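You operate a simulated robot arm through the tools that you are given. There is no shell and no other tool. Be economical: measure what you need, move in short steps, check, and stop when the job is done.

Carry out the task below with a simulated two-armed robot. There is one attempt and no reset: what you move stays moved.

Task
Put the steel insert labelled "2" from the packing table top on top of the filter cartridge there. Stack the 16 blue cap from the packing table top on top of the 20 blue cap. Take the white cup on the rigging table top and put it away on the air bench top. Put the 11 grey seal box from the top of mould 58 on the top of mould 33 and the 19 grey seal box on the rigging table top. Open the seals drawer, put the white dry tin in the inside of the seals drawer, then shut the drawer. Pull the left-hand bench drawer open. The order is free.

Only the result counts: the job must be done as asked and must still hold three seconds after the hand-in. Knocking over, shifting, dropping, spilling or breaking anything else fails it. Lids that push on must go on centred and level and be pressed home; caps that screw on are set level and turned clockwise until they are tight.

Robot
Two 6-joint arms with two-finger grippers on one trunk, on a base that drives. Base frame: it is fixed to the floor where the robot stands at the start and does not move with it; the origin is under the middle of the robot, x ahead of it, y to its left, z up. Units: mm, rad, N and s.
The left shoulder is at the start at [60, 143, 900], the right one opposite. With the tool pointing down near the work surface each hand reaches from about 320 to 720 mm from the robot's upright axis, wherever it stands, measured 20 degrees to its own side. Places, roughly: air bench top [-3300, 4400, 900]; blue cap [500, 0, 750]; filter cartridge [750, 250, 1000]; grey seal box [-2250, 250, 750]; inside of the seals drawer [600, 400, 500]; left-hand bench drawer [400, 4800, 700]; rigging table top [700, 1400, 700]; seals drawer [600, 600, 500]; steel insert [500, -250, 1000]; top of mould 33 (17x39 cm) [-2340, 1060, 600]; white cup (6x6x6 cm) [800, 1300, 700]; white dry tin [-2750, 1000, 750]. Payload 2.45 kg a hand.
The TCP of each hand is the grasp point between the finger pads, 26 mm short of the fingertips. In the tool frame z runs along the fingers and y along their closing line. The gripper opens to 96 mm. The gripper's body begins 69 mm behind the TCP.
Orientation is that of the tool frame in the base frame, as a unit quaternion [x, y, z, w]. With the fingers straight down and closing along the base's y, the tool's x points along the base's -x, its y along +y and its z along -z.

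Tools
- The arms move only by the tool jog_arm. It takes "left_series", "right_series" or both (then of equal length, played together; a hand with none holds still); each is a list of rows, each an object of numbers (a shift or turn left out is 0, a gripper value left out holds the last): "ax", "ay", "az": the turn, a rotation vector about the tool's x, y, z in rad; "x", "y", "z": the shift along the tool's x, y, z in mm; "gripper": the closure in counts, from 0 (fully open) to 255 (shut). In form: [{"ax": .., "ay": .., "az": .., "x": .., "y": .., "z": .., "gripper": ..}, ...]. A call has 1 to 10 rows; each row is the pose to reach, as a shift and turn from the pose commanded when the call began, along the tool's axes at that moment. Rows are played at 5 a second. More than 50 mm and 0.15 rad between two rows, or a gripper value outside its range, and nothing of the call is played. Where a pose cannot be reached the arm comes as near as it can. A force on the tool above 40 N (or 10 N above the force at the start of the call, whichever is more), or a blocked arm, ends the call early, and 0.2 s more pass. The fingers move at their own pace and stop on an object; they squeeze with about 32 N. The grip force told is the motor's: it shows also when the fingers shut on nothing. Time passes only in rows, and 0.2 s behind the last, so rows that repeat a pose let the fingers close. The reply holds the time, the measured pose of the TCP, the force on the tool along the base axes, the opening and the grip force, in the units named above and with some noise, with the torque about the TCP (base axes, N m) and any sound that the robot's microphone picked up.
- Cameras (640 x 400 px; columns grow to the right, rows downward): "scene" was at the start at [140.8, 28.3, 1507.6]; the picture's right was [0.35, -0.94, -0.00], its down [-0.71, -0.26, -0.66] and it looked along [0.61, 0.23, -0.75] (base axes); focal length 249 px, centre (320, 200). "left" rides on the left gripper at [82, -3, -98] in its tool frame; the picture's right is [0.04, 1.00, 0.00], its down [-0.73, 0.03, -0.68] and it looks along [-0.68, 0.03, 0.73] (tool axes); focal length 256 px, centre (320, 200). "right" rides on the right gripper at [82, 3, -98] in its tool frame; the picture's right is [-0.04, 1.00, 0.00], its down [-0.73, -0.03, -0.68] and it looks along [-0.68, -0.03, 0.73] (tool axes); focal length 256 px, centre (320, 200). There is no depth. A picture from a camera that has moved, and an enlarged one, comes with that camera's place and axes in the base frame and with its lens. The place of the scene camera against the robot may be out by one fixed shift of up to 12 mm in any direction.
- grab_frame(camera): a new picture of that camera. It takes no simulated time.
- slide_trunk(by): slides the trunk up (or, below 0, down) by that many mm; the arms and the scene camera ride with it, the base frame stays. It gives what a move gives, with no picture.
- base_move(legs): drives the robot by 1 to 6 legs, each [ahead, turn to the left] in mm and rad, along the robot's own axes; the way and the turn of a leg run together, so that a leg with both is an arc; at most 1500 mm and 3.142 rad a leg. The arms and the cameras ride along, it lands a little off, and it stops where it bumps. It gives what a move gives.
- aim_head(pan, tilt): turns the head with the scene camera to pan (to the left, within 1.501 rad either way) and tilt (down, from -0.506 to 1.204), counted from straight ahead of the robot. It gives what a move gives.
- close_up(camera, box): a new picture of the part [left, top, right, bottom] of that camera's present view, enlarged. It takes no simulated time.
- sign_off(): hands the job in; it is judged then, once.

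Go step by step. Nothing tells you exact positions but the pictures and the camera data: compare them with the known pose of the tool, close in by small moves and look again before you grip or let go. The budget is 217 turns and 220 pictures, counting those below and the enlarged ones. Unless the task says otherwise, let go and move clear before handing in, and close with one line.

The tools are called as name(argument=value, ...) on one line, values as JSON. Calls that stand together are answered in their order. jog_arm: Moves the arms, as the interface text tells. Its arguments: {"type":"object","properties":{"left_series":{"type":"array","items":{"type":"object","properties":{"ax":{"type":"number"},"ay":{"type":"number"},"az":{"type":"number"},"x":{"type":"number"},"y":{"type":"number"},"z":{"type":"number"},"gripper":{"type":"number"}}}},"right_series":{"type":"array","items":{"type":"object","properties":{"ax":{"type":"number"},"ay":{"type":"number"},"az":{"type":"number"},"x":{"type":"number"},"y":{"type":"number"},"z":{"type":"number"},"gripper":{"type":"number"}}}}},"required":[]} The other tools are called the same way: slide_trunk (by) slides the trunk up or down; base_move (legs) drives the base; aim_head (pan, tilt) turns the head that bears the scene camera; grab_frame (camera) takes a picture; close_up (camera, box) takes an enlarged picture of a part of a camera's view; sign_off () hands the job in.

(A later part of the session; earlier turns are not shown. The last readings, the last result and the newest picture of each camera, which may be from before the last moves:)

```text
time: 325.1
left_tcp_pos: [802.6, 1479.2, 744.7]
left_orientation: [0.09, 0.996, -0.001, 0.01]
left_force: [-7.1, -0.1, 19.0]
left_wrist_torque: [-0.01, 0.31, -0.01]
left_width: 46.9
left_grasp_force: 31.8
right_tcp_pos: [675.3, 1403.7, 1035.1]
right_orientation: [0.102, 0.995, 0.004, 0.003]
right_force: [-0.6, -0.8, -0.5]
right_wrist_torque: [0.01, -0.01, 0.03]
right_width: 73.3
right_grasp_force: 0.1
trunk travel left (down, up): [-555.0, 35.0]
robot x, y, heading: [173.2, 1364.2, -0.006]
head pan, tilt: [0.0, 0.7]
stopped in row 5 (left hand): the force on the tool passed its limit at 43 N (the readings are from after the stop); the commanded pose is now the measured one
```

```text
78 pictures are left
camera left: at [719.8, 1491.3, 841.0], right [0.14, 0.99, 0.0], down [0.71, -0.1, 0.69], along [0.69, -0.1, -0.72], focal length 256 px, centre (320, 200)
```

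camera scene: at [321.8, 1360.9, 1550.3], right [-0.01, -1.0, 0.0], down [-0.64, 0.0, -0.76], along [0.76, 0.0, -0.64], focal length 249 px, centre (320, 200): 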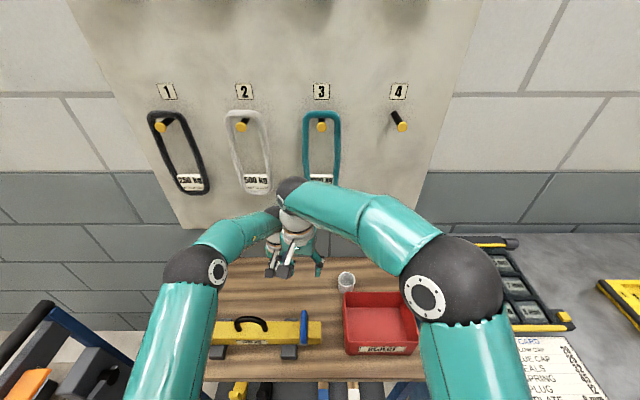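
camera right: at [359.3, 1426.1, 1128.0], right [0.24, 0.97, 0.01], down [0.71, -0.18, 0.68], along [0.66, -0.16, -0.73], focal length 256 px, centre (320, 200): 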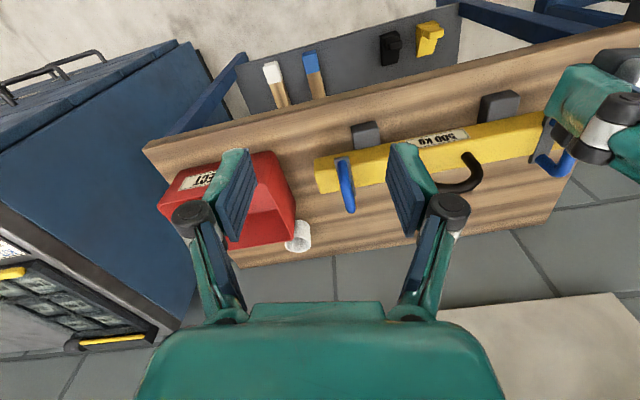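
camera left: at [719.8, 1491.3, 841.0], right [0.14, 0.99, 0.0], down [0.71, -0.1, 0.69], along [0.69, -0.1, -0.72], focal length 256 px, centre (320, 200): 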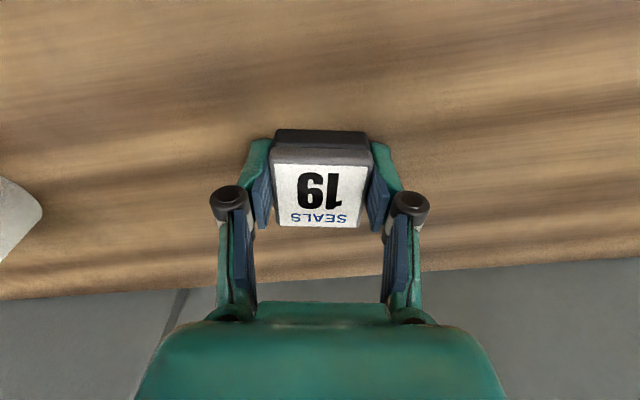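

Seated on the bench (table ≈ z 717). Release and lift.

jog_arm(left_series=[{"z": -1, "gripper": 150}, {"z": -2, "gripper": 80}, {"z": -2, "gripper": 60}, {"z": -2}, {"z": -30}, {"z": -75}, {"z": -120}, {"z": -165}, {"z": -210}, {"z": -250}])

jog_arm(left_series=[{"x": 30, "y": 30}, {"x": 60, "y": 60}, {"x": 90, "y": 90}, {"x": 120, "y": 120}, {"x": 150, "y": 150}])

grab_frame(camera="right")

close_up(camera="scene", box=[190, 220, 430, 370])

```text
time: 327.3
left_tcp_pos: [795.3, 1480.9, 991.5]
left_orientation: [0.09, 0.996, -0.001, 0.009]
left_force: [0.6, -0.5, -0.2]
left_wrist_torque: [0.02, -0.02, 0.02]
left_width: 73.8
left_grasp_force: 0.1
right_tcp_pos: [676.8, 1404.3, 1033.3]
right_orientation: [0.103, 0.995, 0.003, 0.004]
right_force: [-0.9, 0.3, -0.4]
right_wrist_torque: [0.01, 0.01, 0.0]
right_width: 73.3
right_grasp_force: 0.1
trunk travel left (down, up): [-555.0, 35.0]
robot x, y, heading: [169.6, 1358.4, -0.008]
head pan, tilt: [0.0, 0.7]
```

```text
time: 328.5
left_tcp_pos: [658.8, 1614.0, 973.1]
left_orientation: [0.08, 0.997, 0.012, 0.015]
left_force: [-0.9, 0.2, -0.4]
left_wrist_torque: [-0.01, 0.0, 0.0]
left_width: 73.4
left_grasp_force: 0.0
left hand out of reach, approached as far as the arm can: row 2, 3, 4, 5
right_tcp_pos: [676.5, 1404.6, 1033.9]
right_orientation: [0.102, 0.995, 0.002, 0.002]
right_force: [-0.4, 0.4, 0.1]
right_wrist_torque: [-0.04, -0.02, -0.01]
right_width: 73.5
right_grasp_force: 0.1
trunk travel left (down, up): [-555.0, 35.0]
robot x, y, heading: [169.7, 1361.7, -0.002]
head pan, tilt: [0.0, 0.7]
```

```text
77 pictures are left
camera right: at [597.9, 1425.6, 1130.7], right [0.24, 0.97, 0.01], down [0.71, -0.18, 0.68], along [0.66, -0.16, -0.73], focal length 256 px, centre (320, 200)
```

right: 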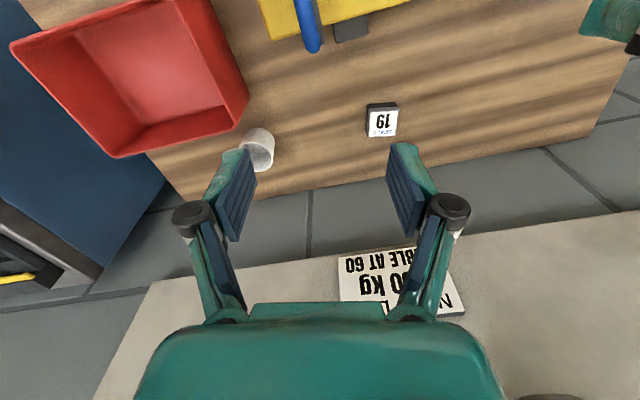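

```text
2.67 times, centred on (310, 295) of scene
camera zoom: at [321.7, 1361.6, 1550.2], right [-0.01, -1.0, 0.0], down [-0.64, 0.0, -0.76], along [0.76, 0.0, -0.64], focal length 664 px, centre (347, -53)
```

zoom: 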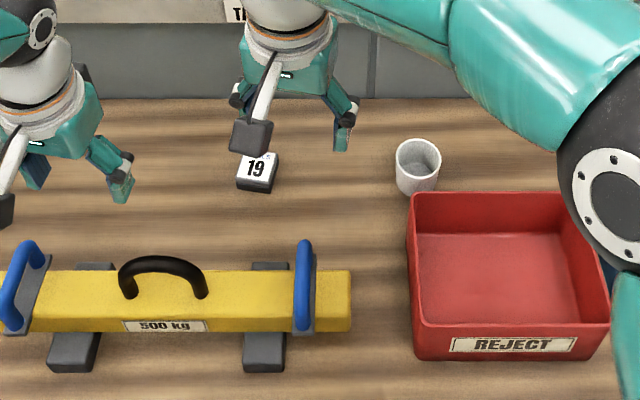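

Box 19 stands on the bench. Cup rim centre is about (800,1273,777), just behind the bin. I move the right hand over it, square to y.

jog_arm(right_series=[{"x": -25, "y": -17, "z": 20, "az": -0.035, "gripper": 10}, {"x": -50, "y": -35, "z": 40, "az": -0.07}, {"x": -74, "y": -52, "z": 70, "az": -0.105}, {"x": -99, "y": -69, "z": 100, "az": -0.14}, {"x": -124, "y": -86, "z": 130, "az": -0.175}, {"x": -148, "y": -104, "z": 155, "az": -0.205}, {"x": -148, "y": -104, "z": 155, "az": -0.205}])

grab_frame(camera="right")

```text
time: 330.1
left_tcp_pos: [659.5, 1613.5, 972.8]
left_orientation: [0.079, 0.997, 0.014, 0.015]
left_force: [-1.1, 0.5, -0.1]
left_wrist_torque: [0.01, -0.04, 0.02]
left_width: 73.2
left_grasp_force: 0.1
right_tcp_pos: [802.2, 1272.4, 878.1]
right_orientation: [0.0, 1.0, 0.002, 0.002]
right_force: [0.3, -0.3, 0.0]
right_wrist_torque: [-0.02, -0.01, -0.01]
right_width: 92.2
right_grasp_force: 0.0
trunk travel left (down, up): [-555.0, 35.0]
robot x, y, heading: [172.6, 1359.6, -0.004]
head pan, tilt: [0.0, 0.7]
```

```text
75 pictures are left
camera right: at [720.0, 1277.4, 975.7], right [0.04, 1.0, 0.01], down [0.73, -0.03, 0.68], along [0.68, -0.02, -0.73], focal length 256 px, centre (320, 200)
```

right: 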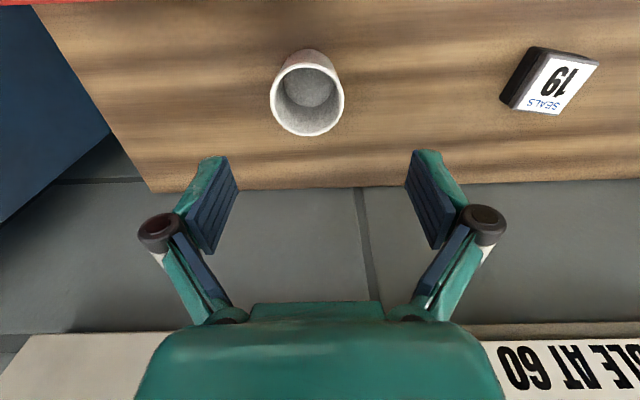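

jog_arm(right_series=[{"x": 2, "y": -6, "z": 40}, {"x": 2, "y": -6, "z": 80}, {"x": 2, "y": -6, "z": 105}, {"x": 2, "y": -6, "z": 105}])

grab_frame(camera="right")

```text
time: 331.1
left_tcp_pos: [659.8, 1614.3, 973.3]
left_orientation: [0.079, 0.997, 0.013, 0.014]
left_force: [-0.3, 0.6, -0.3]
left_wrist_torque: [-0.02, 0.01, 0.0]
left_width: 73.4
left_grasp_force: 0.0
right_tcp_pos: [800.4, 1266.6, 773.7]
right_orientation: [-0.001, 1.0, 0.002, 0.003]
right_force: [0.5, -0.5, 0.4]
right_wrist_torque: [0.0, 0.0, -0.01]
right_width: 91.9
right_grasp_force: 0.0
trunk travel left (down, up): [-555.0, 35.0]
robot x, y, heading: [168.5, 1358.3, -0.009]
head pan, tilt: [0.0, 0.7]
```

```text
74 pictures are left
camera right: at [719.3, 1270.9, 870.1], right [0.04, 1.0, 0.01], down [0.73, -0.03, 0.68], along [0.68, -0.02, -0.73], focal length 256 px, centre (320, 200)
```

right: 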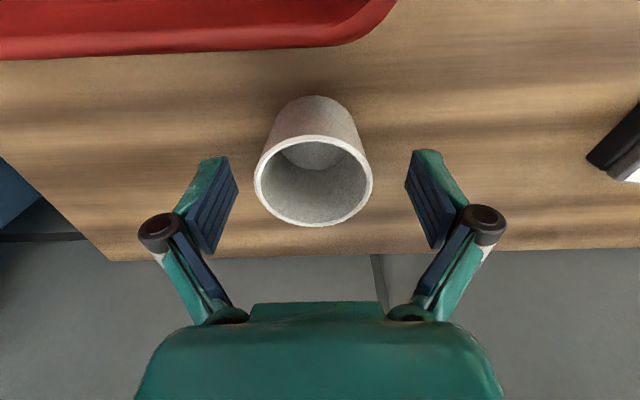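

jog_arm(right_series=[{"z": 10, "y": -3}, {"z": 19, "y": -3}, {"z": 19, "y": -3, "gripper": 255}, {"z": 19, "y": -3}, {"z": 19, "y": -3}, {"z": 19, "y": -3}])

jog_arm(right_series=[{"z": -25}, {"z": -65}, {"z": -110}, {"z": -155}, {"z": -200}, {"z": -245}, {"z": -260}])

grab_frame(camera="right")

```text
time: 332.5
left_tcp_pos: [660.2, 1612.4, 973.7]
left_orientation: [0.079, 0.997, 0.012, 0.014]
left_force: [0.4, 0.2, -1.2]
left_wrist_torque: [0.02, 0.0, 0.0]
left_width: 73.2
left_grasp_force: 0.0
right_tcp_pos: [800.4, 1265.6, 754.6]
right_orientation: [0.0, 1.0, 0.002, 0.002]
right_force: [-0.3, -0.4, 0.3]
right_wrist_torque: [0.02, 0.04, -0.01]
right_width: 56.8
right_grasp_force: 32.0
trunk travel left (down, up): [-555.0, 35.0]
robot x, y, heading: [166.7, 1360.2, -0.008]
head pan, tilt: [0.0, 0.7]
```

```text
time: 334.1
left_tcp_pos: [660.9, 1613.6, 973.0]
left_orientation: [0.079, 0.997, 0.013, 0.014]
left_force: [-0.2, -0.2, 0.0]
left_wrist_torque: [0.02, 0.01, -0.02]
left_width: 73.2
left_grasp_force: 0.1
right_tcp_pos: [798.1, 1263.5, 1014.8]
right_orientation: [0.0, 1.0, 0.002, 0.003]
right_force: [-1.2, 1.5, -1.6]
right_wrist_torque: [-0.03, 0.02, -0.01]
right_width: 56.5
right_grasp_force: 31.5
trunk travel left (down, up): [-555.0, 35.0]
robot x, y, heading: [165.7, 1360.5, -0.009]
head pan, tilt: [0.0, 0.7]
```

```text
73 pictures are left
camera right: at [717.6, 1267.9, 1112.0], right [0.04, 1.0, 0.01], down [0.73, -0.03, 0.68], along [0.68, -0.02, -0.73], focal length 256 px, centre (320, 200)
```

right: 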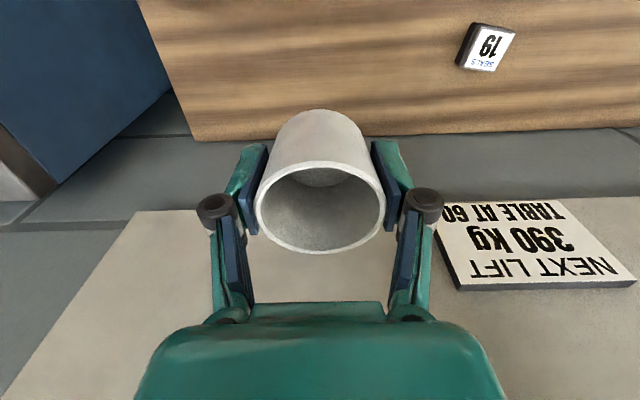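

The cup is held. I back away from the bench, then turn north toward the drawer bench at (400,4800).

base_move(legs=[[-840, 0]])

base_move(legs=[[0, 0.65]])

base_move(legs=[[0, 0.6]])

base_move(legs=[[0, 0.35]])

grab_frame(camera="scene")

```text
time: 338.6
left_tcp_pos: [-177.8, 1617.2, 973.4]
left_orientation: [0.08, 0.997, 0.013, 0.014]
left_force: [0.3, 0.4, -0.5]
left_wrist_torque: [-0.01, 0.0, 0.0]
left_width: 73.3
left_grasp_force: 0.0
right_tcp_pos: [-40.6, 1268.2, 1013.7]
right_orientation: [0.0, 1.0, 0.003, 0.003]
right_force: [-0.8, -0.7, -0.2]
right_wrist_torque: [0.0, -0.01, 0.02]
right_width: 56.5
right_grasp_force: 31.6
trunk travel left (down, up): [-555.0, 35.0]
robot x, y, heading: [-670.7, 1363.7, -0.002]
head pan, tilt: [0.0, 0.7]
```

```text
time: 341.0
left_tcp_pos: [-432.8, 1859.4, 970.3]
left_orientation: [-0.255, 0.966, 0.032, 0.007]
left_force: [-0.5, -0.6, 0.5]
left_wrist_torque: [0.0, 0.0, 0.01]
left_width: 73.6
left_grasp_force: 0.1
right_tcp_pos: [-111.9, 1669.7, 1014.4]
right_orientation: [-0.321, 0.947, 0.003, 0.002]
right_force: [-1.0, 0.8, 0.3]
right_wrist_torque: [-0.01, 0.0, -0.02]
right_width: 56.6
right_grasp_force: 31.4
trunk travel left (down, up): [-555.0, 35.0]
robot x, y, heading: [-655.7, 1339.0, 0.648]
head pan, tilt: [0.0, 0.7]
```

```text
time: 343.7
left_tcp_pos: [-762.7, 1891.6, 970.3]
left_orientation: [-0.54, 0.841, 0.047, -0.006]
left_force: [-0.1, 0.2, -0.5]
left_wrist_torque: [-0.01, -0.03, -0.02]
left_width: 73.4
left_grasp_force: 0.1
right_tcp_pos: [-397.0, 1921.4, 1016.6]
right_orientation: [-0.588, 0.809, 0.004, 0.002]
right_force: [-0.5, 1.0, -0.1]
right_wrist_torque: [-0.04, -0.07, 0.02]
right_width: 56.6
right_grasp_force: 31.7
trunk travel left (down, up): [-555.0, 35.0]
robot x, y, heading: [-622.7, 1331.2, 1.246]
head pan, tilt: [0.0, 0.7]
stopped in leg 1: the robot was blocked; the commanded pose is now the measured one
```

```text
time: 345.3
left_tcp_pos: [-943.3, 1805.3, 969.4]
left_orientation: [-0.684, 0.728, 0.054, -0.019]
left_force: [0.6, -0.7, 0.5]
left_wrist_torque: [0.01, 0.02, -0.03]
left_width: 73.4
left_grasp_force: 0.1
right_tcp_pos: [-613.2, 1963.6, 1018.0]
right_orientation: [0.721, -0.693, -0.004, -0.001]
right_force: [0.0, -0.2, -0.9]
right_wrist_torque: [0.0, 0.01, 0.03]
right_width: 56.6
right_grasp_force: 31.7
trunk travel left (down, up): [-555.0, 35.0]
robot x, y, heading: [-598.6, 1336.1, 1.598]
head pan, tilt: [0.0, 0.7]
```

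```text
72 pictures are left
camera scene: at [-600.0, 1480.4, 1550.1], right [1.0, 0.02, 0.0], down [0.02, -0.64, -0.76], along [-0.02, 0.76, -0.64], focal length 249 px, centre (320, 200)
```

scene: 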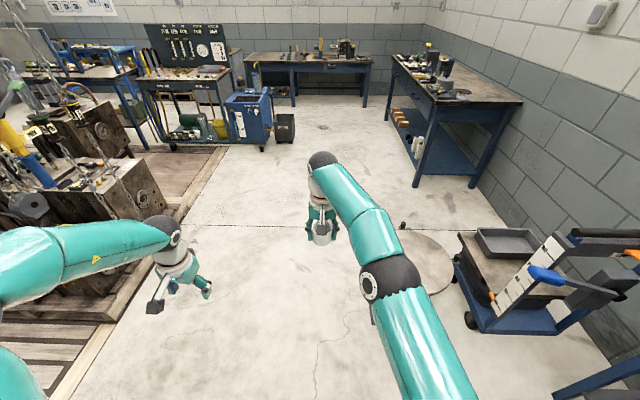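

base_move(legs=[[0, 0.08], [1400, 0], [0, -0.28]])

base_move(legs=[[1100, 0], [950, 0]])

base_move(legs=[[0, -0.6]])

base_move(legs=[[0, -0.6]])

grab_frame(camera="scene")

```text
time: 353.9
left_tcp_pos: [-988.1, 3244.5, 969.8]
left_orientation: [-0.606, 0.793, 0.057, -0.015]
left_force: [-0.3, 0.7, -0.5]
left_wrist_torque: [-0.01, -0.01, 0.0]
left_width: 73.2
left_grasp_force: 0.1
right_tcp_pos: [-631.8, 3332.8, 1017.7]
right_orientation: [-0.648, 0.762, 0.006, 0.0]
right_force: [-0.6, -0.6, -0.3]
right_wrist_torque: [0.0, 0.0, 0.03]
right_width: 56.5
right_grasp_force: 32.0
trunk travel left (down, up): [-555.0, 35.0]
robot x, y, heading: [-764.6, 2717.5, 1.395]
head pan, tilt: [0.0, 0.7]
```

```text
time: 364.2
left_tcp_pos: [-615.2, 5259.0, 969.4]
left_orientation: [-0.602, 0.797, 0.054, -0.014]
left_force: [-0.4, -0.2, -0.8]
left_wrist_torque: [0.01, 0.0, 0.01]
left_width: 73.5
left_grasp_force: 0.0
right_tcp_pos: [-259.0, 5343.3, 1018.0]
right_orientation: [-0.643, 0.766, 0.004, 0.001]
right_force: [0.6, -0.8, -0.4]
right_wrist_torque: [0.0, -0.04, 0.02]
right_width: 56.4
right_grasp_force: 31.5
trunk travel left (down, up): [-555.0, 35.0]
robot x, y, heading: [-400.0, 4725.6, 1.381]
head pan, tilt: [0.0, 0.7]
```

```text
time: 366.4
left_tcp_pos: [-274.7, 5288.0, 970.8]
left_orientation: [-0.338, 0.939, 0.057, 0.004]
left_force: [-0.2, 0.1, -0.4]
left_wrist_torque: [0.01, 0.01, -0.03]
left_width: 73.5
left_grasp_force: 0.0
right_tcp_pos: [65.0, 5154.9, 1017.4]
right_orientation: [-0.388, 0.922, 0.004, 0.003]
right_force: [-0.3, -0.2, -0.7]
right_wrist_torque: [0.01, 0.01, 0.0]
right_width: 56.5
right_grasp_force: 31.6
trunk travel left (down, up): [-555.0, 35.0]
robot x, y, heading: [-419.8, 4751.0, 0.785]
head pan, tilt: [0.0, 0.7]
```

```text
time: 368.7
left_tcp_pos: [11.7, 5108.5, 972.4]
left_orientation: [-0.04, 0.997, 0.055, 0.02]
left_force: [-0.2, -0.2, -0.2]
left_wrist_torque: [-0.01, -0.01, 0.0]
left_width: 73.4
left_grasp_force: 0.1
right_tcp_pos: [215.9, 4802.8, 1019.0]
right_orientation: [-0.091, 0.996, 0.003, 0.003]
right_force: [-0.5, 0.0, -0.8]
right_wrist_torque: [0.01, 0.0, -0.03]
right_width: 56.5
right_grasp_force: 31.6
trunk travel left (down, up): [-555.0, 35.0]
robot x, y, heading: [-417.9, 4780.5, 0.179]
head pan, tilt: [0.0, 0.7]
```

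```text
71 pictures are left
camera scene: at [-268.6, 4806.4, 1550.1], right [0.18, -0.98, 0.0], down [-0.64, -0.11, -0.76], along [0.75, 0.13, -0.65], focal length 249 px, centre (320, 200)
```

scene: 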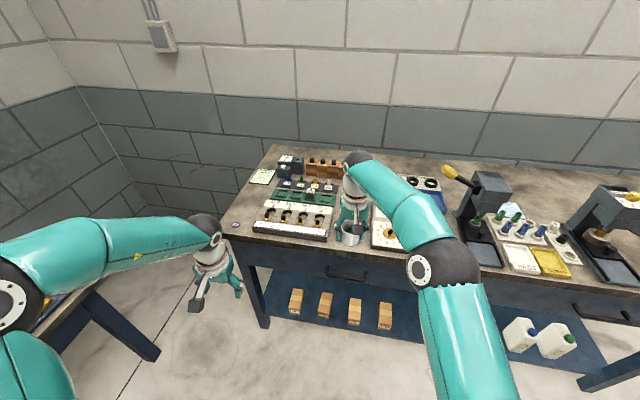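

The bench has two drawers; the left one's handle is near (370,4828,~620). I square up, move the cup aside and prepare the left hand.

base_move(legs=[[0, -0.18]])

jog_arm(left_series=[{"z": -20, "y": -7}, {"z": -40, "y": -14}, {"z": -60, "y": -21}, {"z": -80, "y": -28}, {"z": -100, "y": -35}, {"z": -120, "y": -42}, {"z": -140, "y": -49}, {"z": -160, "y": -56}, {"z": -160, "y": -56}, {"z": -160, "y": -56}], right_series=[{"x": 35, "y": -30}, {"x": 70, "y": -60}, {"x": 105, "y": -90}, {"x": 140, "y": -120}, {"x": 175, "y": -150}, {"x": 210, "y": -180}, {"x": 240, "y": -210}, {"x": 270, "y": -240}, {"x": 280, "y": -260}, {"x": 280, "y": -260}])

grab_frame(camera="left")

grab_frame(camera="scene")

```text
time: 369.9
left_tcp_pos: [64.0, 5027.3, 971.0]
left_orientation: [0.05, 0.997, 0.052, 0.025]
left_force: [0.3, 0.0, -0.9]
left_wrist_torque: [-0.03, 0.01, -0.01]
left_width: 73.8
left_grasp_force: 0.0
right_tcp_pos: [208.5, 4691.5, 1019.8]
right_orientation: [-0.002, 1.0, 0.004, 0.003]
right_force: [0.2, 1.0, 0.2]
right_wrist_torque: [0.01, -0.01, -0.02]
right_width: 56.3
right_grasp_force: 32.4
trunk travel left (down, up): [-555.0, 35.0]
robot x, y, heading: [-421.3, 4788.9, -0.003]
head pan, tilt: [0.0, 0.7]
```

```text
time: 372.1
left_tcp_pos: [50.4, 4955.5, 1125.9]
left_orientation: [0.049, 0.997, 0.052, 0.025]
left_force: [0.5, -0.3, -0.6]
left_wrist_torque: [-0.04, -0.03, 0.01]
left_width: 73.7
left_grasp_force: 0.1
right_tcp_pos: [-69.1, 4428.2, 1015.9]
right_orientation: [-0.003, 1.0, 0.004, 0.005]
right_force: [0.3, -0.5, -1.5]
right_wrist_torque: [-0.02, 0.01, 0.01]
right_width: 56.3
right_grasp_force: 31.9
trunk travel left (down, up): [-555.0, 35.0]
robot x, y, heading: [-422.7, 4788.1, -0.005]
head pan, tilt: [0.0, 0.7]
```

```text
70 pictures are left
camera left: at [-37.3, 4950.3, 1218.7], right [0.06, 0.99, 0.1], down [0.69, -0.11, 0.71], along [0.72, 0.03, -0.7], focal length 256 px, centre (320, 200)
```

left: 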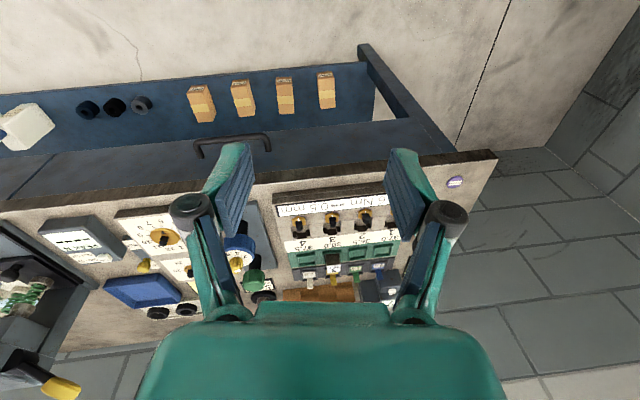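

```text
69 pictures are left
camera scene: at [-267.4, 4789.2, 1550.2], right [0.0, -1.0, 0.0], down [-0.64, 0.0, -0.76], along [0.76, 0.0, -0.64], focal length 249 px, centre (320, 200)
```

scene: 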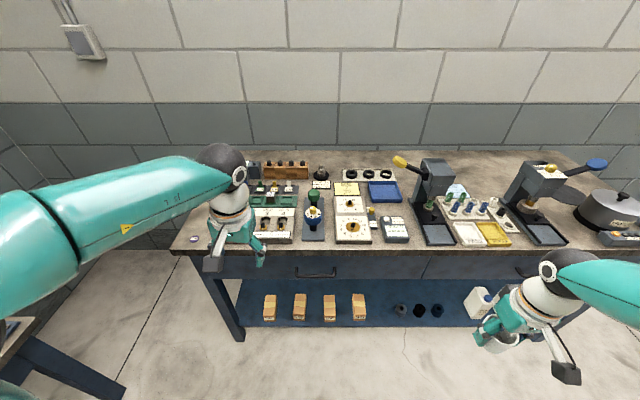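

The handle triangulates to about (243,4807,759), with the bench front edge at x≈275. I lower the trunk 155 mm and rotate the left hand forward while approaching.

slide_trunk(by=-155)

jog_arm(left_series=[{"ax": -0.0816, "ay": -0.082, "az": 0.0775, "x": -7, "y": -11, "z": 14}, {"ax": -0.163, "ay": -0.164, "az": 0.155, "x": -13, "y": -23, "z": 28}, {"ax": -0.245, "ay": -0.246, "az": 0.2325, "x": -20, "y": -34, "z": 43}, {"ax": -0.326, "ay": -0.328, "az": 0.31, "x": -27, "y": -46, "z": 57}, {"ax": -0.408, "ay": -0.41, "az": 0.3875, "x": -34, "y": -57, "z": 71}, {"ax": -0.489, "ay": -0.492, "az": 0.465, "x": -40, "y": -69, "z": 86}, {"ax": -0.571, "ay": -0.574, "az": 0.5425, "x": -47, "y": -80, "z": 100}, {"ax": -0.653, "ay": -0.656, "az": 0.62, "x": -54, "y": -92, "z": 114}, {"ax": -0.734, "ay": -0.738, "az": 0.6975, "x": -61, "y": -103, "z": 128}, {"ax": -0.816, "ay": -0.82, "az": 0.775, "x": -67, "y": -115, "z": 143}])

```text
time: 373.9
left_tcp_pos: [49.6, 4955.1, 970.0]
left_orientation: [0.05, 0.997, 0.052, 0.025]
left_force: [0.5, -0.2, -0.1]
left_wrist_torque: [0.0, 0.02, -0.01]
left_width: 73.3
left_grasp_force: 0.0
right_tcp_pos: [-68.7, 4429.3, 860.2]
right_orientation: [-0.003, 1.0, 0.004, 0.004]
right_force: [-0.7, -0.5, 0.1]
right_wrist_torque: [-0.03, -0.02, -0.02]
right_width: 56.1
right_grasp_force: 31.7
trunk travel left (down, up): [-400.0, 190.0]
robot x, y, heading: [-422.3, 4790.4, -0.003]
head pan, tilt: [0.0, 0.7]
```

```text
time: 376.1
left_tcp_pos: [112.8, 4848.2, 819.5]
left_orientation: [0.404, 0.718, 0.405, 0.397]
left_force: [0.3, -0.7, 0.2]
left_wrist_torque: [0.01, 0.02, -0.03]
left_width: 73.4
left_grasp_force: 0.1
right_tcp_pos: [-69.2, 4429.1, 859.4]
right_orientation: [-0.003, 1.0, 0.004, 0.003]
right_force: [-0.4, 0.7, -0.2]
right_wrist_torque: [0.0, 0.01, 0.01]
right_width: 56.1
right_grasp_force: 32.5
trunk travel left (down, up): [-400.0, 190.0]
robot x, y, heading: [-419.8, 4790.8, -0.002]
head pan, tilt: [0.0, 0.7]
```

jog_arm(left_series=[{"ax": -0.081, "ay": -0.0815, "az": 0.0775, "x": -8, "y": -15, "z": 9, "gripper": 0}, {"ax": -0.162, "ay": -0.163, "az": 0.155, "x": -16, "y": -31, "z": 17}, {"ax": -0.243, "ay": -0.2445, "az": 0.2325, "x": -24, "y": -46, "z": 26}, {"ax": -0.324, "ay": -0.326, "az": 0.31, "x": -32, "y": -61, "z": 35}, {"ax": -0.324, "ay": -0.326, "az": 0.31, "x": -32, "y": -61, "z": 35}])

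grab_frame(camera="left")

grab_frame(camera="scene")

```text
time: 377.3
left_tcp_pos: [141.3, 4807.8, 759.4]
left_orientation: [0.501, 0.5, 0.5, 0.499]
left_force: [0.2, -0.3, 0.0]
left_wrist_torque: [0.0, 0.02, 0.01]
left_width: 96.0
left_grasp_force: 0.0
right_tcp_pos: [-70.0, 4429.0, 860.8]
right_orientation: [-0.003, 1.0, 0.004, 0.005]
right_force: [-0.1, -0.1, -0.2]
right_wrist_torque: [0.0, -0.02, -0.02]
right_width: 56.2
right_grasp_force: 31.9
trunk travel left (down, up): [-400.0, 190.0]
robot x, y, heading: [-418.8, 4789.4, -0.005]
head pan, tilt: [0.0, 0.7]
```

```text
68 pictures are left
camera left: at [42.3, 4889.7, 756.1], right [0.0, 0.04, 1.0], down [-0.68, -0.73, 0.03], along [0.73, -0.68, 0.03], focal length 256 px, centre (320, 200)
```

left: 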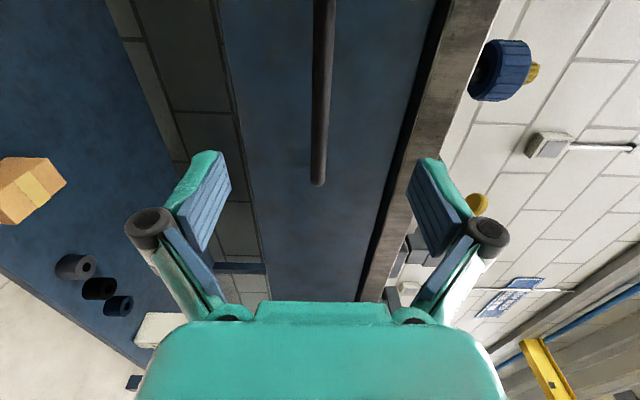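

```text
67 pictures are left
camera scene: at [-267.3, 4789.2, 1395.2], right [0.0, -1.0, 0.0], down [-0.64, 0.0, -0.76], along [0.76, 0.0, -0.64], focal length 249 px, centre (320, 200)
```

scene: 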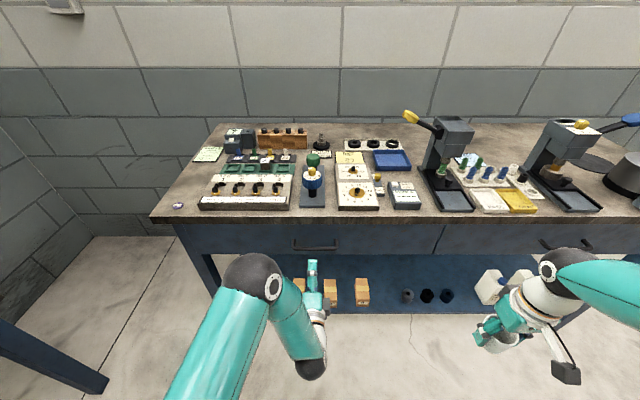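

jog_arm(left_series=[{"z": 30, "gripper": 80}, {"z": 55}, {"z": 75}, {"z": 75}])

grab_frame(camera="left")

```text
time: 378.3
left_tcp_pos: [216.4, 4807.3, 758.6]
left_orientation: [0.501, 0.501, 0.499, 0.499]
left_force: [0.8, -0.7, 0.0]
left_wrist_torque: [-0.03, -0.05, -0.01]
left_width: 65.8
left_grasp_force: 0.1
right_tcp_pos: [-68.4, 4428.6, 860.3]
right_orientation: [-0.003, 1.0, 0.003, 0.005]
right_force: [0.1, -0.1, -1.2]
right_wrist_torque: [0.04, 0.0, 0.05]
right_width: 55.8
right_grasp_force: 32.3
trunk travel left (down, up): [-400.0, 190.0]
robot x, y, heading: [-418.7, 4788.2, -0.005]
head pan, tilt: [0.0, 0.7]
```

```text
66 pictures are left
camera left: at [117.1, 4889.5, 755.6], right [0.0, 0.04, 1.0], down [-0.68, -0.73, 0.03], along [0.74, -0.68, 0.02], focal length 256 px, centre (320, 200)
```

left: 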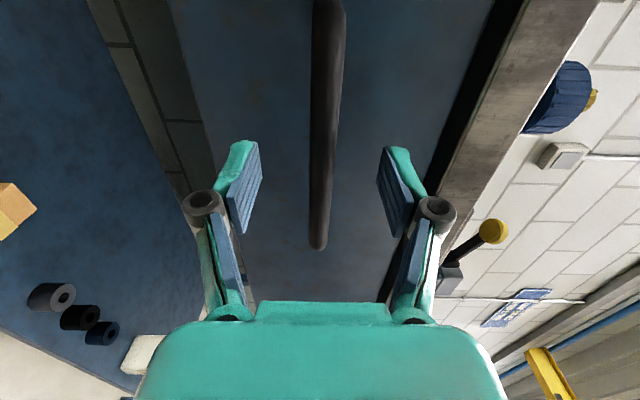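

jog_arm(left_series=[{"z": 10}, {"z": 18}, {"z": 18, "gripper": 255}, {"z": 18}, {"z": 18}, {"z": 18}])

jog_arm(left_series=[{"z": -10}, {"z": -25}, {"z": -40}, {"z": -55}, {"z": -70}, {"z": -70}])

grab_frame(camera="scene")

```text
time: 379.7
left_tcp_pos: [233.9, 4807.4, 760.0]
left_orientation: [0.5, 0.501, 0.5, 0.499]
left_force: [2.4, -0.1, 4.6]
left_wrist_torque: [0.03, 0.03, -0.16]
left_width: 12.7
left_grasp_force: 39.5
right_tcp_pos: [-67.8, 4429.4, 860.3]
right_orientation: [-0.002, 1.0, 0.003, 0.004]
right_force: [0.1, 0.2, 0.1]
right_wrist_torque: [-0.02, -0.01, -0.03]
right_width: 55.9
right_grasp_force: 32.1
trunk travel left (down, up): [-400.0, 190.0]
robot x, y, heading: [-420.6, 4789.3, -0.003]
head pan, tilt: [0.0, 0.7]
```

```text
time: 381.1
left_tcp_pos: [161.9, 4808.2, 761.5]
left_orientation: [0.5, 0.501, 0.5, 0.5]
left_force: [-1.4, 0.9, 7.2]
left_wrist_torque: [-0.02, -0.03, -0.1]
left_width: 12.5
left_grasp_force: 39.7
right_tcp_pos: [-69.0, 4428.4, 860.4]
right_orientation: [-0.003, 1.0, 0.003, 0.004]
right_force: [0.5, 0.4, 0.3]
right_wrist_torque: [0.0, -0.01, 0.03]
right_width: 56.0
right_grasp_force: 31.8
trunk travel left (down, up): [-400.0, 190.0]
robot x, y, heading: [-421.7, 4787.2, -0.002]
head pan, tilt: [0.0, 0.7]
```

```text
65 pictures are left
camera scene: at [-268.0, 4789.2, 1395.3], right [0.0, -1.0, 0.0], down [-0.64, 0.0, -0.77], along [0.77, 0.0, -0.64], focal length 249 px, centre (320, 200)
```

scene: 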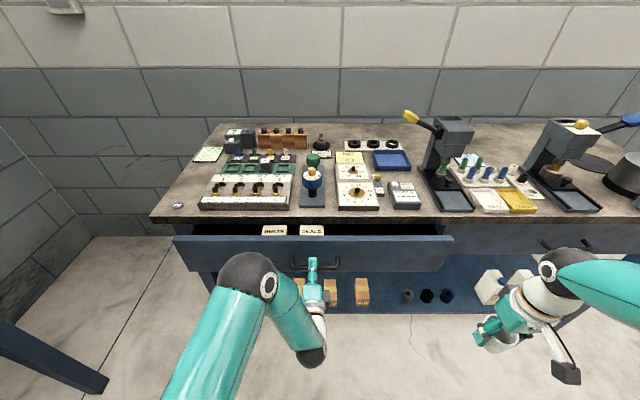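

The drawer moves. I pull further by reversing.

base_move(legs=[[-190, 0]])

grab_frame(camera="scene")

```text
time: 382.6
left_tcp_pos: [-27.6, 4809.6, 760.0]
left_orientation: [0.501, 0.5, 0.5, 0.499]
left_force: [-1.0, 0.2, 8.2]
left_wrist_torque: [-0.07, 0.0, 0.17]
left_width: 12.5
left_grasp_force: 39.5
right_tcp_pos: [-259.4, 4429.6, 859.8]
right_orientation: [-0.002, 1.0, 0.003, 0.005]
right_force: [0.4, -0.7, -0.1]
right_wrist_torque: [0.01, 0.0, -0.01]
right_width: 56.1
right_grasp_force: 32.1
trunk travel left (down, up): [-400.0, 190.0]
robot x, y, heading: [-611.9, 4789.8, -0.004]
head pan, tilt: [0.0, 0.7]
```

```text
64 pictures are left
camera scene: at [-458.7, 4789.8, 1395.3], right [0.0, -1.0, 0.0], down [-0.64, 0.0, -0.77], along [0.77, 0.0, -0.64], focal length 249 px, centre (320, 200)
```

scene: 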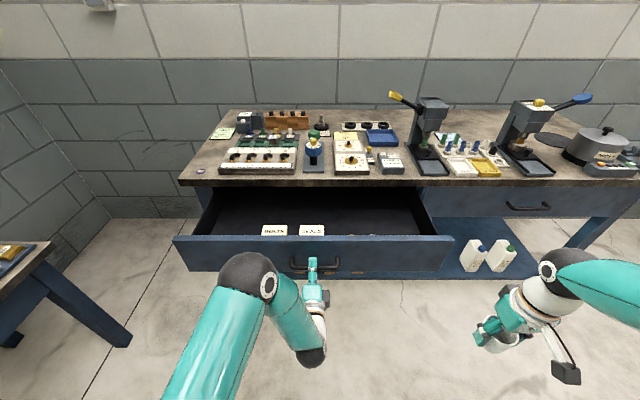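

Open about 262 mm; I pull a bit more, gently.

jog_arm(left_series=[{"z": -8}, {"z": -16}, {"z": -24}, {"z": -32}, {"z": -40}])

jog_arm(left_series=[{"gripper": 150}, {"gripper": 60}, {"gripper": 60}, {"z": 0, "gripper": 60}])

base_move(legs=[[-150, 0]])

grab_frame(camera="scene")

```text
time: 383.8
left_tcp_pos: [-67.0, 4808.2, 759.0]
left_orientation: [0.5, 0.501, 0.5, 0.499]
left_force: [6.2, -3.2, 1.3]
left_wrist_torque: [-0.02, 0.0, 0.32]
left_width: 12.6
left_grasp_force: 40.0
right_tcp_pos: [-258.4, 4428.7, 860.2]
right_orientation: [-0.003, 1.0, 0.003, 0.003]
right_force: [0.3, 0.0, -1.3]
right_wrist_torque: [0.0, 0.03, 0.01]
right_width: 55.9
right_grasp_force: 31.9
trunk travel left (down, up): [-400.0, 190.0]
robot x, y, heading: [-611.9, 4792.0, -0.006]
head pan, tilt: [0.0, 0.7]
```

```text
time: 384.8
left_tcp_pos: [-66.7, 4809.8, 761.2]
left_orientation: [0.5, 0.501, 0.501, 0.499]
left_force: [-1.2, -0.2, 1.0]
left_wrist_torque: [0.02, -0.01, 0.0]
left_width: 73.4
left_grasp_force: 0.0
right_tcp_pos: [-258.5, 4429.0, 861.1]
right_orientation: [-0.003, 1.0, 0.003, 0.004]
right_force: [-0.4, 0.2, -0.3]
right_wrist_torque: [0.0, 0.0, 0.0]
right_width: 55.8
right_grasp_force: 31.4
trunk travel left (down, up): [-400.0, 190.0]
robot x, y, heading: [-610.6, 4787.2, -0.005]
head pan, tilt: [0.0, 0.7]
```

```text
time: 386.3
left_tcp_pos: [-200.7, 4811.5, 761.6]
left_orientation: [0.499, 0.501, 0.501, 0.5]
left_force: [-1.5, 1.0, 0.7]
left_wrist_torque: [-0.01, 0.02, -0.01]
left_width: 73.3
left_grasp_force: 0.0
right_tcp_pos: [-390.5, 4430.8, 861.5]
right_orientation: [-0.003, 1.0, 0.003, 0.005]
right_force: [-0.4, -0.1, 0.6]
right_wrist_torque: [0.01, -0.01, 0.01]
right_width: 55.9
right_grasp_force: 32.3
trunk travel left (down, up): [-400.0, 190.0]
robot x, y, heading: [-741.7, 4790.2, 0.002]
head pan, tilt: [0.0, 0.7]
stopped in leg 1: the robot was blocked; the commanded pose is now the measured one
```

```text
63 pictures are left
camera scene: at [-591.3, 4791.1, 1395.2], right [0.0, -1.0, 0.0], down [-0.64, 0.0, -0.76], along [0.76, 0.0, -0.64], focal length 249 px, centre (320, 200)
```

scene: 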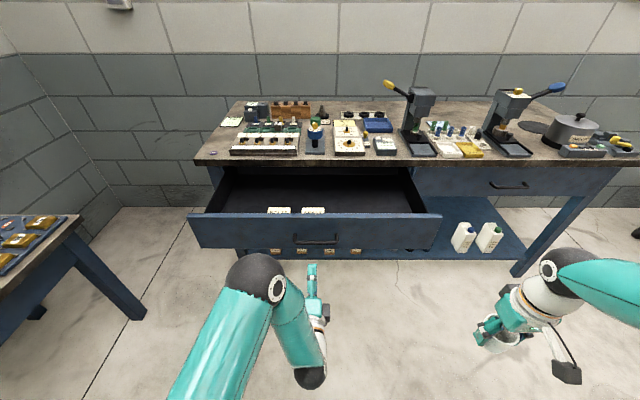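

The drawer stands open about 300 mm. Reversing was stopped by something behind, so I look around.

aim_head(pan=-1.5, tilt=0.7)

grab_frame(camera="scene")

aim_head(pan=1.5, tilt=0.7)

grab_frame(camera="scene")

```text
time: 387.9
left_tcp_pos: [-200.1, 4811.2, 762.1]
left_orientation: [0.499, 0.502, 0.501, 0.498]
left_force: [0.1, 0.6, -0.7]
left_wrist_torque: [-0.01, 0.02, 0.0]
left_width: 73.6
left_grasp_force: 0.1
right_tcp_pos: [-392.4, 4431.2, 861.5]
right_orientation: [-0.005, 1.0, 0.003, 0.004]
right_force: [-0.7, -0.4, -0.5]
right_wrist_torque: [0.0, -0.03, -0.05]
right_width: 55.7
right_grasp_force: 32.0
trunk travel left (down, up): [-400.0, 190.0]
robot x, y, heading: [-743.4, 4790.8, -0.001]
head pan, tilt: [-1.499, 0.7]
```

```text
62 pictures are left
camera scene: at [-669.9, 4706.4, 1395.2], right [-1.0, -0.07, 0.0], down [-0.05, 0.64, -0.76], along [0.05, -0.76, -0.64], focal length 249 px, centre (320, 200)
```

scene: 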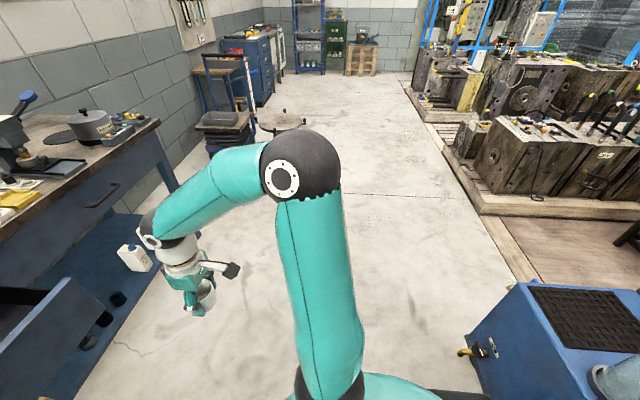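

```text
time: 390.5
left_tcp_pos: [-200.0, 4810.1, 762.8]
left_orientation: [0.5, 0.501, 0.5, 0.499]
left_force: [0.3, 0.2, -0.3]
left_wrist_torque: [0.01, 0.04, -0.01]
left_width: 73.4
left_grasp_force: 0.0
right_tcp_pos: [-390.9, 4430.9, 862.0]
right_orientation: [-0.005, 1.0, 0.002, 0.004]
right_force: [0.1, -0.3, 0.7]
right_wrist_torque: [0.0, -0.01, -0.01]
right_width: 55.8
right_grasp_force: 31.7
trunk travel left (down, up): [-400.0, 190.0]
robot x, y, heading: [-742.3, 4789.1, 0.0]
head pan, tilt: [1.499, 0.7]
```

```text
61 pictures are left
camera scene: at [-669.9, 4875.9, 1395.2], right [1.0, -0.07, 0.0], down [-0.05, -0.64, -0.76], along [0.05, 0.76, -0.64], focal length 249 px, centre (320, 200)
```

scene: 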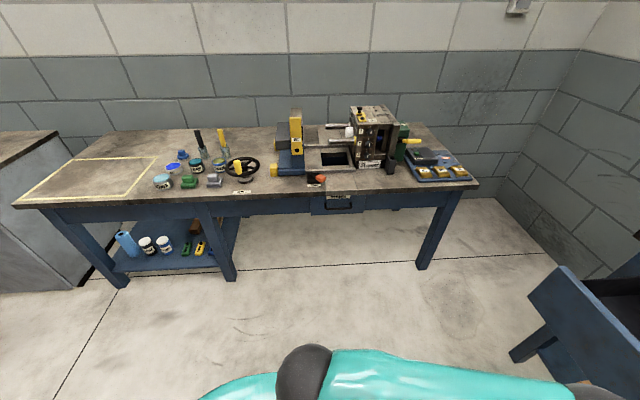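

A black bin or cart stands behind the robot. I raise the trunk so the hands clear the drawer, pull forward, then turn away south.

slide_trunk(by=185)

base_move(legs=[[170, 0]])

aim_head(pan=-1.5, tilt=0.9)

grab_frame(camera="scene")

```text
time: 392.6
left_tcp_pos: [-199.9, 4811.4, 945.6]
left_orientation: [0.5, 0.501, 0.5, 0.499]
left_force: [0.3, 0.3, -0.5]
left_wrist_torque: [0.01, 0.0, 0.0]
left_width: 73.6
left_grasp_force: 0.1
right_tcp_pos: [-391.6, 4431.6, 1046.0]
right_orientation: [-0.004, 1.0, 0.002, 0.004]
right_force: [-0.7, -1.3, -0.3]
right_wrist_torque: [-0.01, 0.02, 0.02]
right_width: 55.7
right_grasp_force: 31.8
trunk travel left (down, up): [-585.0, 5.0]
robot x, y, heading: [-746.7, 4787.6, 0.001]
head pan, tilt: [1.499, 0.7]
```

```text
time: 394.1
left_tcp_pos: [-27.2, 4812.3, 946.9]
left_orientation: [0.499, 0.501, 0.501, 0.499]
left_force: [-0.4, -0.1, -0.4]
left_wrist_torque: [0.03, -0.03, 0.0]
left_width: 73.2
left_grasp_force: 0.1
right_tcp_pos: [-217.8, 4431.3, 1046.0]
right_orientation: [-0.004, 1.0, 0.003, 0.003]
right_force: [0.1, -0.2, 0.0]
right_wrist_torque: [-0.03, 0.05, 0.0]
right_width: 55.9
right_grasp_force: 31.9
trunk travel left (down, up): [-585.0, 5.0]
robot x, y, heading: [-571.3, 4791.0, 0.002]
head pan, tilt: [1.499, 0.7]
```

```text
time: 396.6
left_tcp_pos: [-29.4, 4812.6, 946.5]
left_orientation: [0.5, 0.501, 0.501, 0.498]
left_force: [-0.7, 0.1, -0.4]
left_wrist_torque: [0.03, -0.01, 0.01]
left_width: 73.5
left_grasp_force: 0.1
right_tcp_pos: [-218.6, 4432.2, 1047.2]
right_orientation: [-0.004, 1.0, 0.003, 0.002]
right_force: [0.6, 0.3, -1.4]
right_wrist_torque: [0.02, -0.02, 0.04]
right_width: 55.8
right_grasp_force: 32.0
trunk travel left (down, up): [-585.0, 5.0]
robot x, y, heading: [-569.8, 4791.8, -0.002]
head pan, tilt: [-1.499, 0.901]
```

```text
60 pictures are left
camera scene: at [-499.3, 4715.9, 1564.1], right [-1.0, -0.07, 0.0], down [-0.06, 0.78, -0.62], along [0.04, -0.62, -0.78], focal length 249 px, centre (320, 200)
```

scene: 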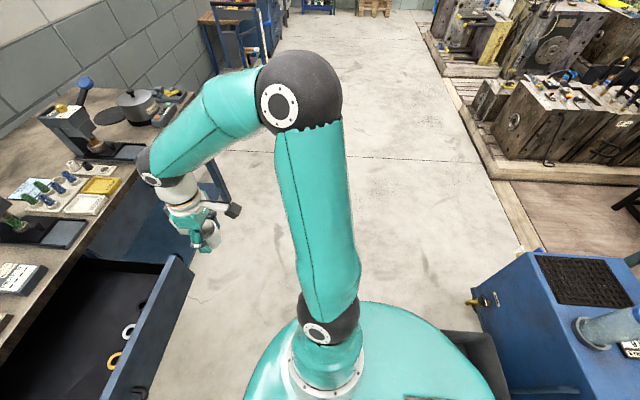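

base_move(legs=[[0, -0.6]])

base_move(legs=[[0, -0.6]])

base_move(legs=[[0, -0.4]])

base_move(legs=[[1100, 0]])

base_move(legs=[[0, -0.6]])

base_move(legs=[[0, -0.6]])

aim_head(pan=-0.4, tilt=0.4)

grab_frame(camera="scene")

```text
time: 398.9
left_tcp_pos: [-113.7, 4500.5, 946.6]
left_orientation: [0.626, 0.331, 0.33, 0.625]
left_force: [0.5, 0.3, 0.5]
left_wrist_torque: [0.01, -0.03, -0.01]
left_width: 73.3
left_grasp_force: 0.1
right_tcp_pos: [-486.2, 4295.6, 1048.3]
right_orientation: [0.292, 0.956, 0.001, 0.005]
right_force: [0.2, -0.4, 0.2]
right_wrist_torque: [-0.01, -0.01, -0.02]
right_width: 55.7
right_grasp_force: 32.4
trunk travel left (down, up): [-585.0, 5.0]
robot x, y, heading: [-560.3, 4809.3, -0.598]
head pan, tilt: [-1.499, 0.901]
```

```text
time: 401.1
left_tcp_pos: [-367.1, 4299.6, 947.6]
left_orientation: [0.696, 0.13, 0.13, 0.694]
left_force: [0.7, -0.6, 0.6]
left_wrist_torque: [-0.01, 0.03, 0.02]
left_width: 73.2
left_grasp_force: 0.1
right_tcp_pos: [-790.6, 4341.0, 1047.6]
right_orientation: [0.563, 0.826, 0.0, 0.005]
right_force: [0.2, 0.0, -1.0]
right_wrist_torque: [-0.01, 0.03, 0.01]
right_width: 55.7
right_grasp_force: 32.1
trunk travel left (down, up): [-585.0, 5.0]
robot x, y, heading: [-535.5, 4820.0, -1.205]
head pan, tilt: [-1.499, 0.901]
```

```text
time: 402.9
left_tcp_pos: [-574.8, 4269.9, 949.0]
left_orientation: [0.708, -0.003, -0.006, 0.706]
left_force: [0.2, 0.2, 0.0]
left_wrist_torque: [-0.02, 0.0, -0.01]
left_width: 73.1
left_grasp_force: 0.1
right_tcp_pos: [-957.3, 4478.2, 1047.8]
right_orientation: [0.718, 0.696, -0.001, 0.006]
right_force: [-0.4, -0.5, -0.1]
right_wrist_torque: [0.0, 0.01, 0.0]
right_width: 55.4
right_grasp_force: 32.3
trunk travel left (down, up): [-585.0, 5.0]
robot x, y, heading: [-520.4, 4814.6, -1.608]
head pan, tilt: [-1.499, 0.901]
```

```text
time: 408.6
left_tcp_pos: [-605.9, 3163.8, 947.0]
left_orientation: [0.709, 0.0, -0.003, 0.705]
left_force: [0.2, -0.1, 0.2]
left_wrist_torque: [0.05, 0.02, 0.01]
left_width: 73.5
left_grasp_force: 0.0
right_tcp_pos: [-988.7, 3371.0, 1048.1]
right_orientation: [0.716, 0.699, -0.002, 0.005]
right_force: [0.3, 0.2, -1.2]
right_wrist_torque: [0.0, 0.0, -0.02]
right_width: 55.3
right_grasp_force: 32.3
trunk travel left (down, up): [-585.0, 5.0]
robot x, y, heading: [-556.3, 3708.5, -1.602]
head pan, tilt: [-1.499, 0.901]
```

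```text
time: 410.9
left_tcp_pos: [-892.5, 3267.0, 945.6]
left_orientation: [0.685, -0.193, -0.197, 0.675]
left_force: [-0.3, -0.1, 0.6]
left_wrist_torque: [-0.02, 0.0, -0.02]
left_width: 73.4
left_grasp_force: 0.1
right_tcp_pos: [-1103.7, 3678.0, 1048.1]
right_orientation: [0.891, 0.454, -0.003, 0.005]
right_force: [-0.3, 0.9, 0.1]
right_wrist_torque: [0.03, 0.0, 0.08]
right_width: 55.4
right_grasp_force: 32.1
trunk travel left (down, up): [-585.0, 5.0]
robot x, y, heading: [-535.3, 3697.6, -2.207]
head pan, tilt: [-1.499, 0.901]
```

```text
time: 413.1
left_tcp_pos: [-1082.3, 3511.7, 941.8]
left_orientation: [0.614, -0.369, -0.369, 0.593]
left_force: [0.1, 0.0, 0.0]
left_wrist_torque: [0.01, 0.01, -0.02]
left_width: 73.5
left_grasp_force: 0.1
right_tcp_pos: [-1020.3, 4004.2, 1048.6]
right_orientation: [0.986, 0.169, -0.004, 0.004]
right_force: [-0.4, 0.4, -0.8]
right_wrist_torque: [0.02, 0.01, 0.0]
right_width: 55.5
right_grasp_force: 32.0
trunk travel left (down, up): [-585.0, 5.0]
robot x, y, heading: [-528.4, 3674.0, -2.807]
head pan, tilt: [-1.499, 0.901]
```

```text
time: 414.4
left_tcp_pos: [-1081.3, 3508.5, 940.4]
left_orientation: [0.615, -0.367, -0.366, 0.594]
left_force: [-0.2, 0.3, 0.4]
left_wrist_torque: [-0.01, -0.02, -0.02]
left_width: 73.3
left_grasp_force: 0.0
right_tcp_pos: [-1020.0, 4003.4, 1049.5]
right_orientation: [0.986, 0.169, -0.004, 0.004]
right_force: [-0.1, 0.5, -0.7]
right_wrist_torque: [0.01, -0.02, 0.0]
right_width: 55.6
right_grasp_force: 32.1
trunk travel left (down, up): [-585.0, 5.0]
robot x, y, heading: [-529.6, 3672.0, -2.808]
head pan, tilt: [-0.4, 0.4]
```

```text
59 pictures are left
camera scene: at [-675.1, 3661.7, 1606.8], right [0.07, 1.0, 0.0], down [0.39, -0.03, -0.92], along [-0.92, 0.06, -0.39], focal length 249 px, centre (320, 200)
```

scene: 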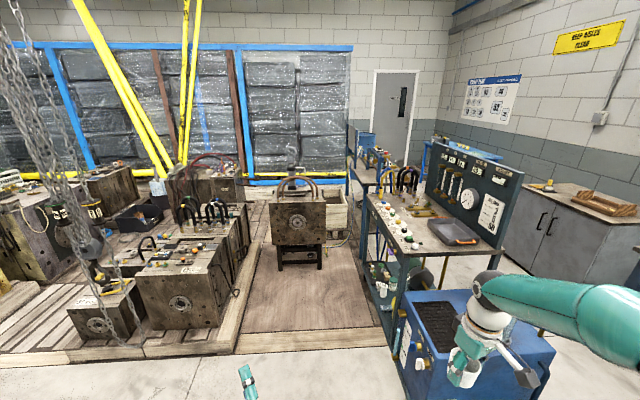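

The far bench (x≈-3300) should be the air bench; the pegboard bench stands at x≈-1700..-2400. I zoom in to check the routes.

close_up(camera="scene", box=[240, 110, 560, 310])

close_up(camera="scene", box=[330, 120, 450, 195])

```text
2.00 times, centred on (400, 210) of scene
camera zoom: at [-675.1, 3661.7, 1606.8], right [0.07, 1.0, 0.0], down [0.39, -0.03, -0.92], along [-0.92, 0.06, -0.39], focal length 498 px, centre (160, 180)
```

zoom: 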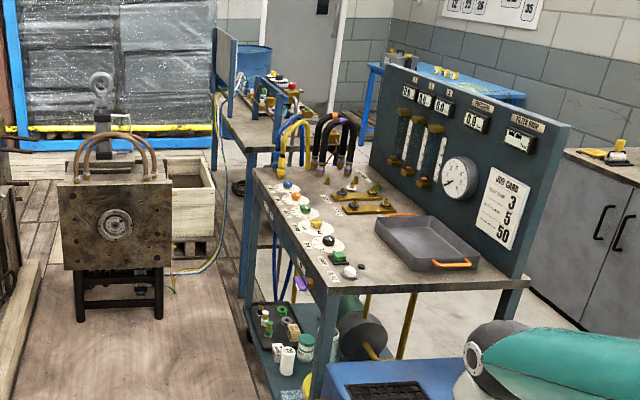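

```text
5.33 times, centred on (390, 158) of scene
camera zoom: at [-675.1, 3661.7, 1606.8], right [0.07, 1.0, 0.0], down [0.39, -0.03, -0.92], along [-0.92, 0.06, -0.39], focal length 1329 px, centre (-53, 427)
```

zoom: 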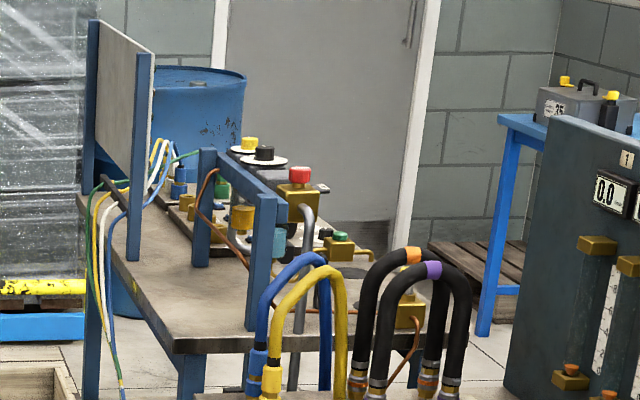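

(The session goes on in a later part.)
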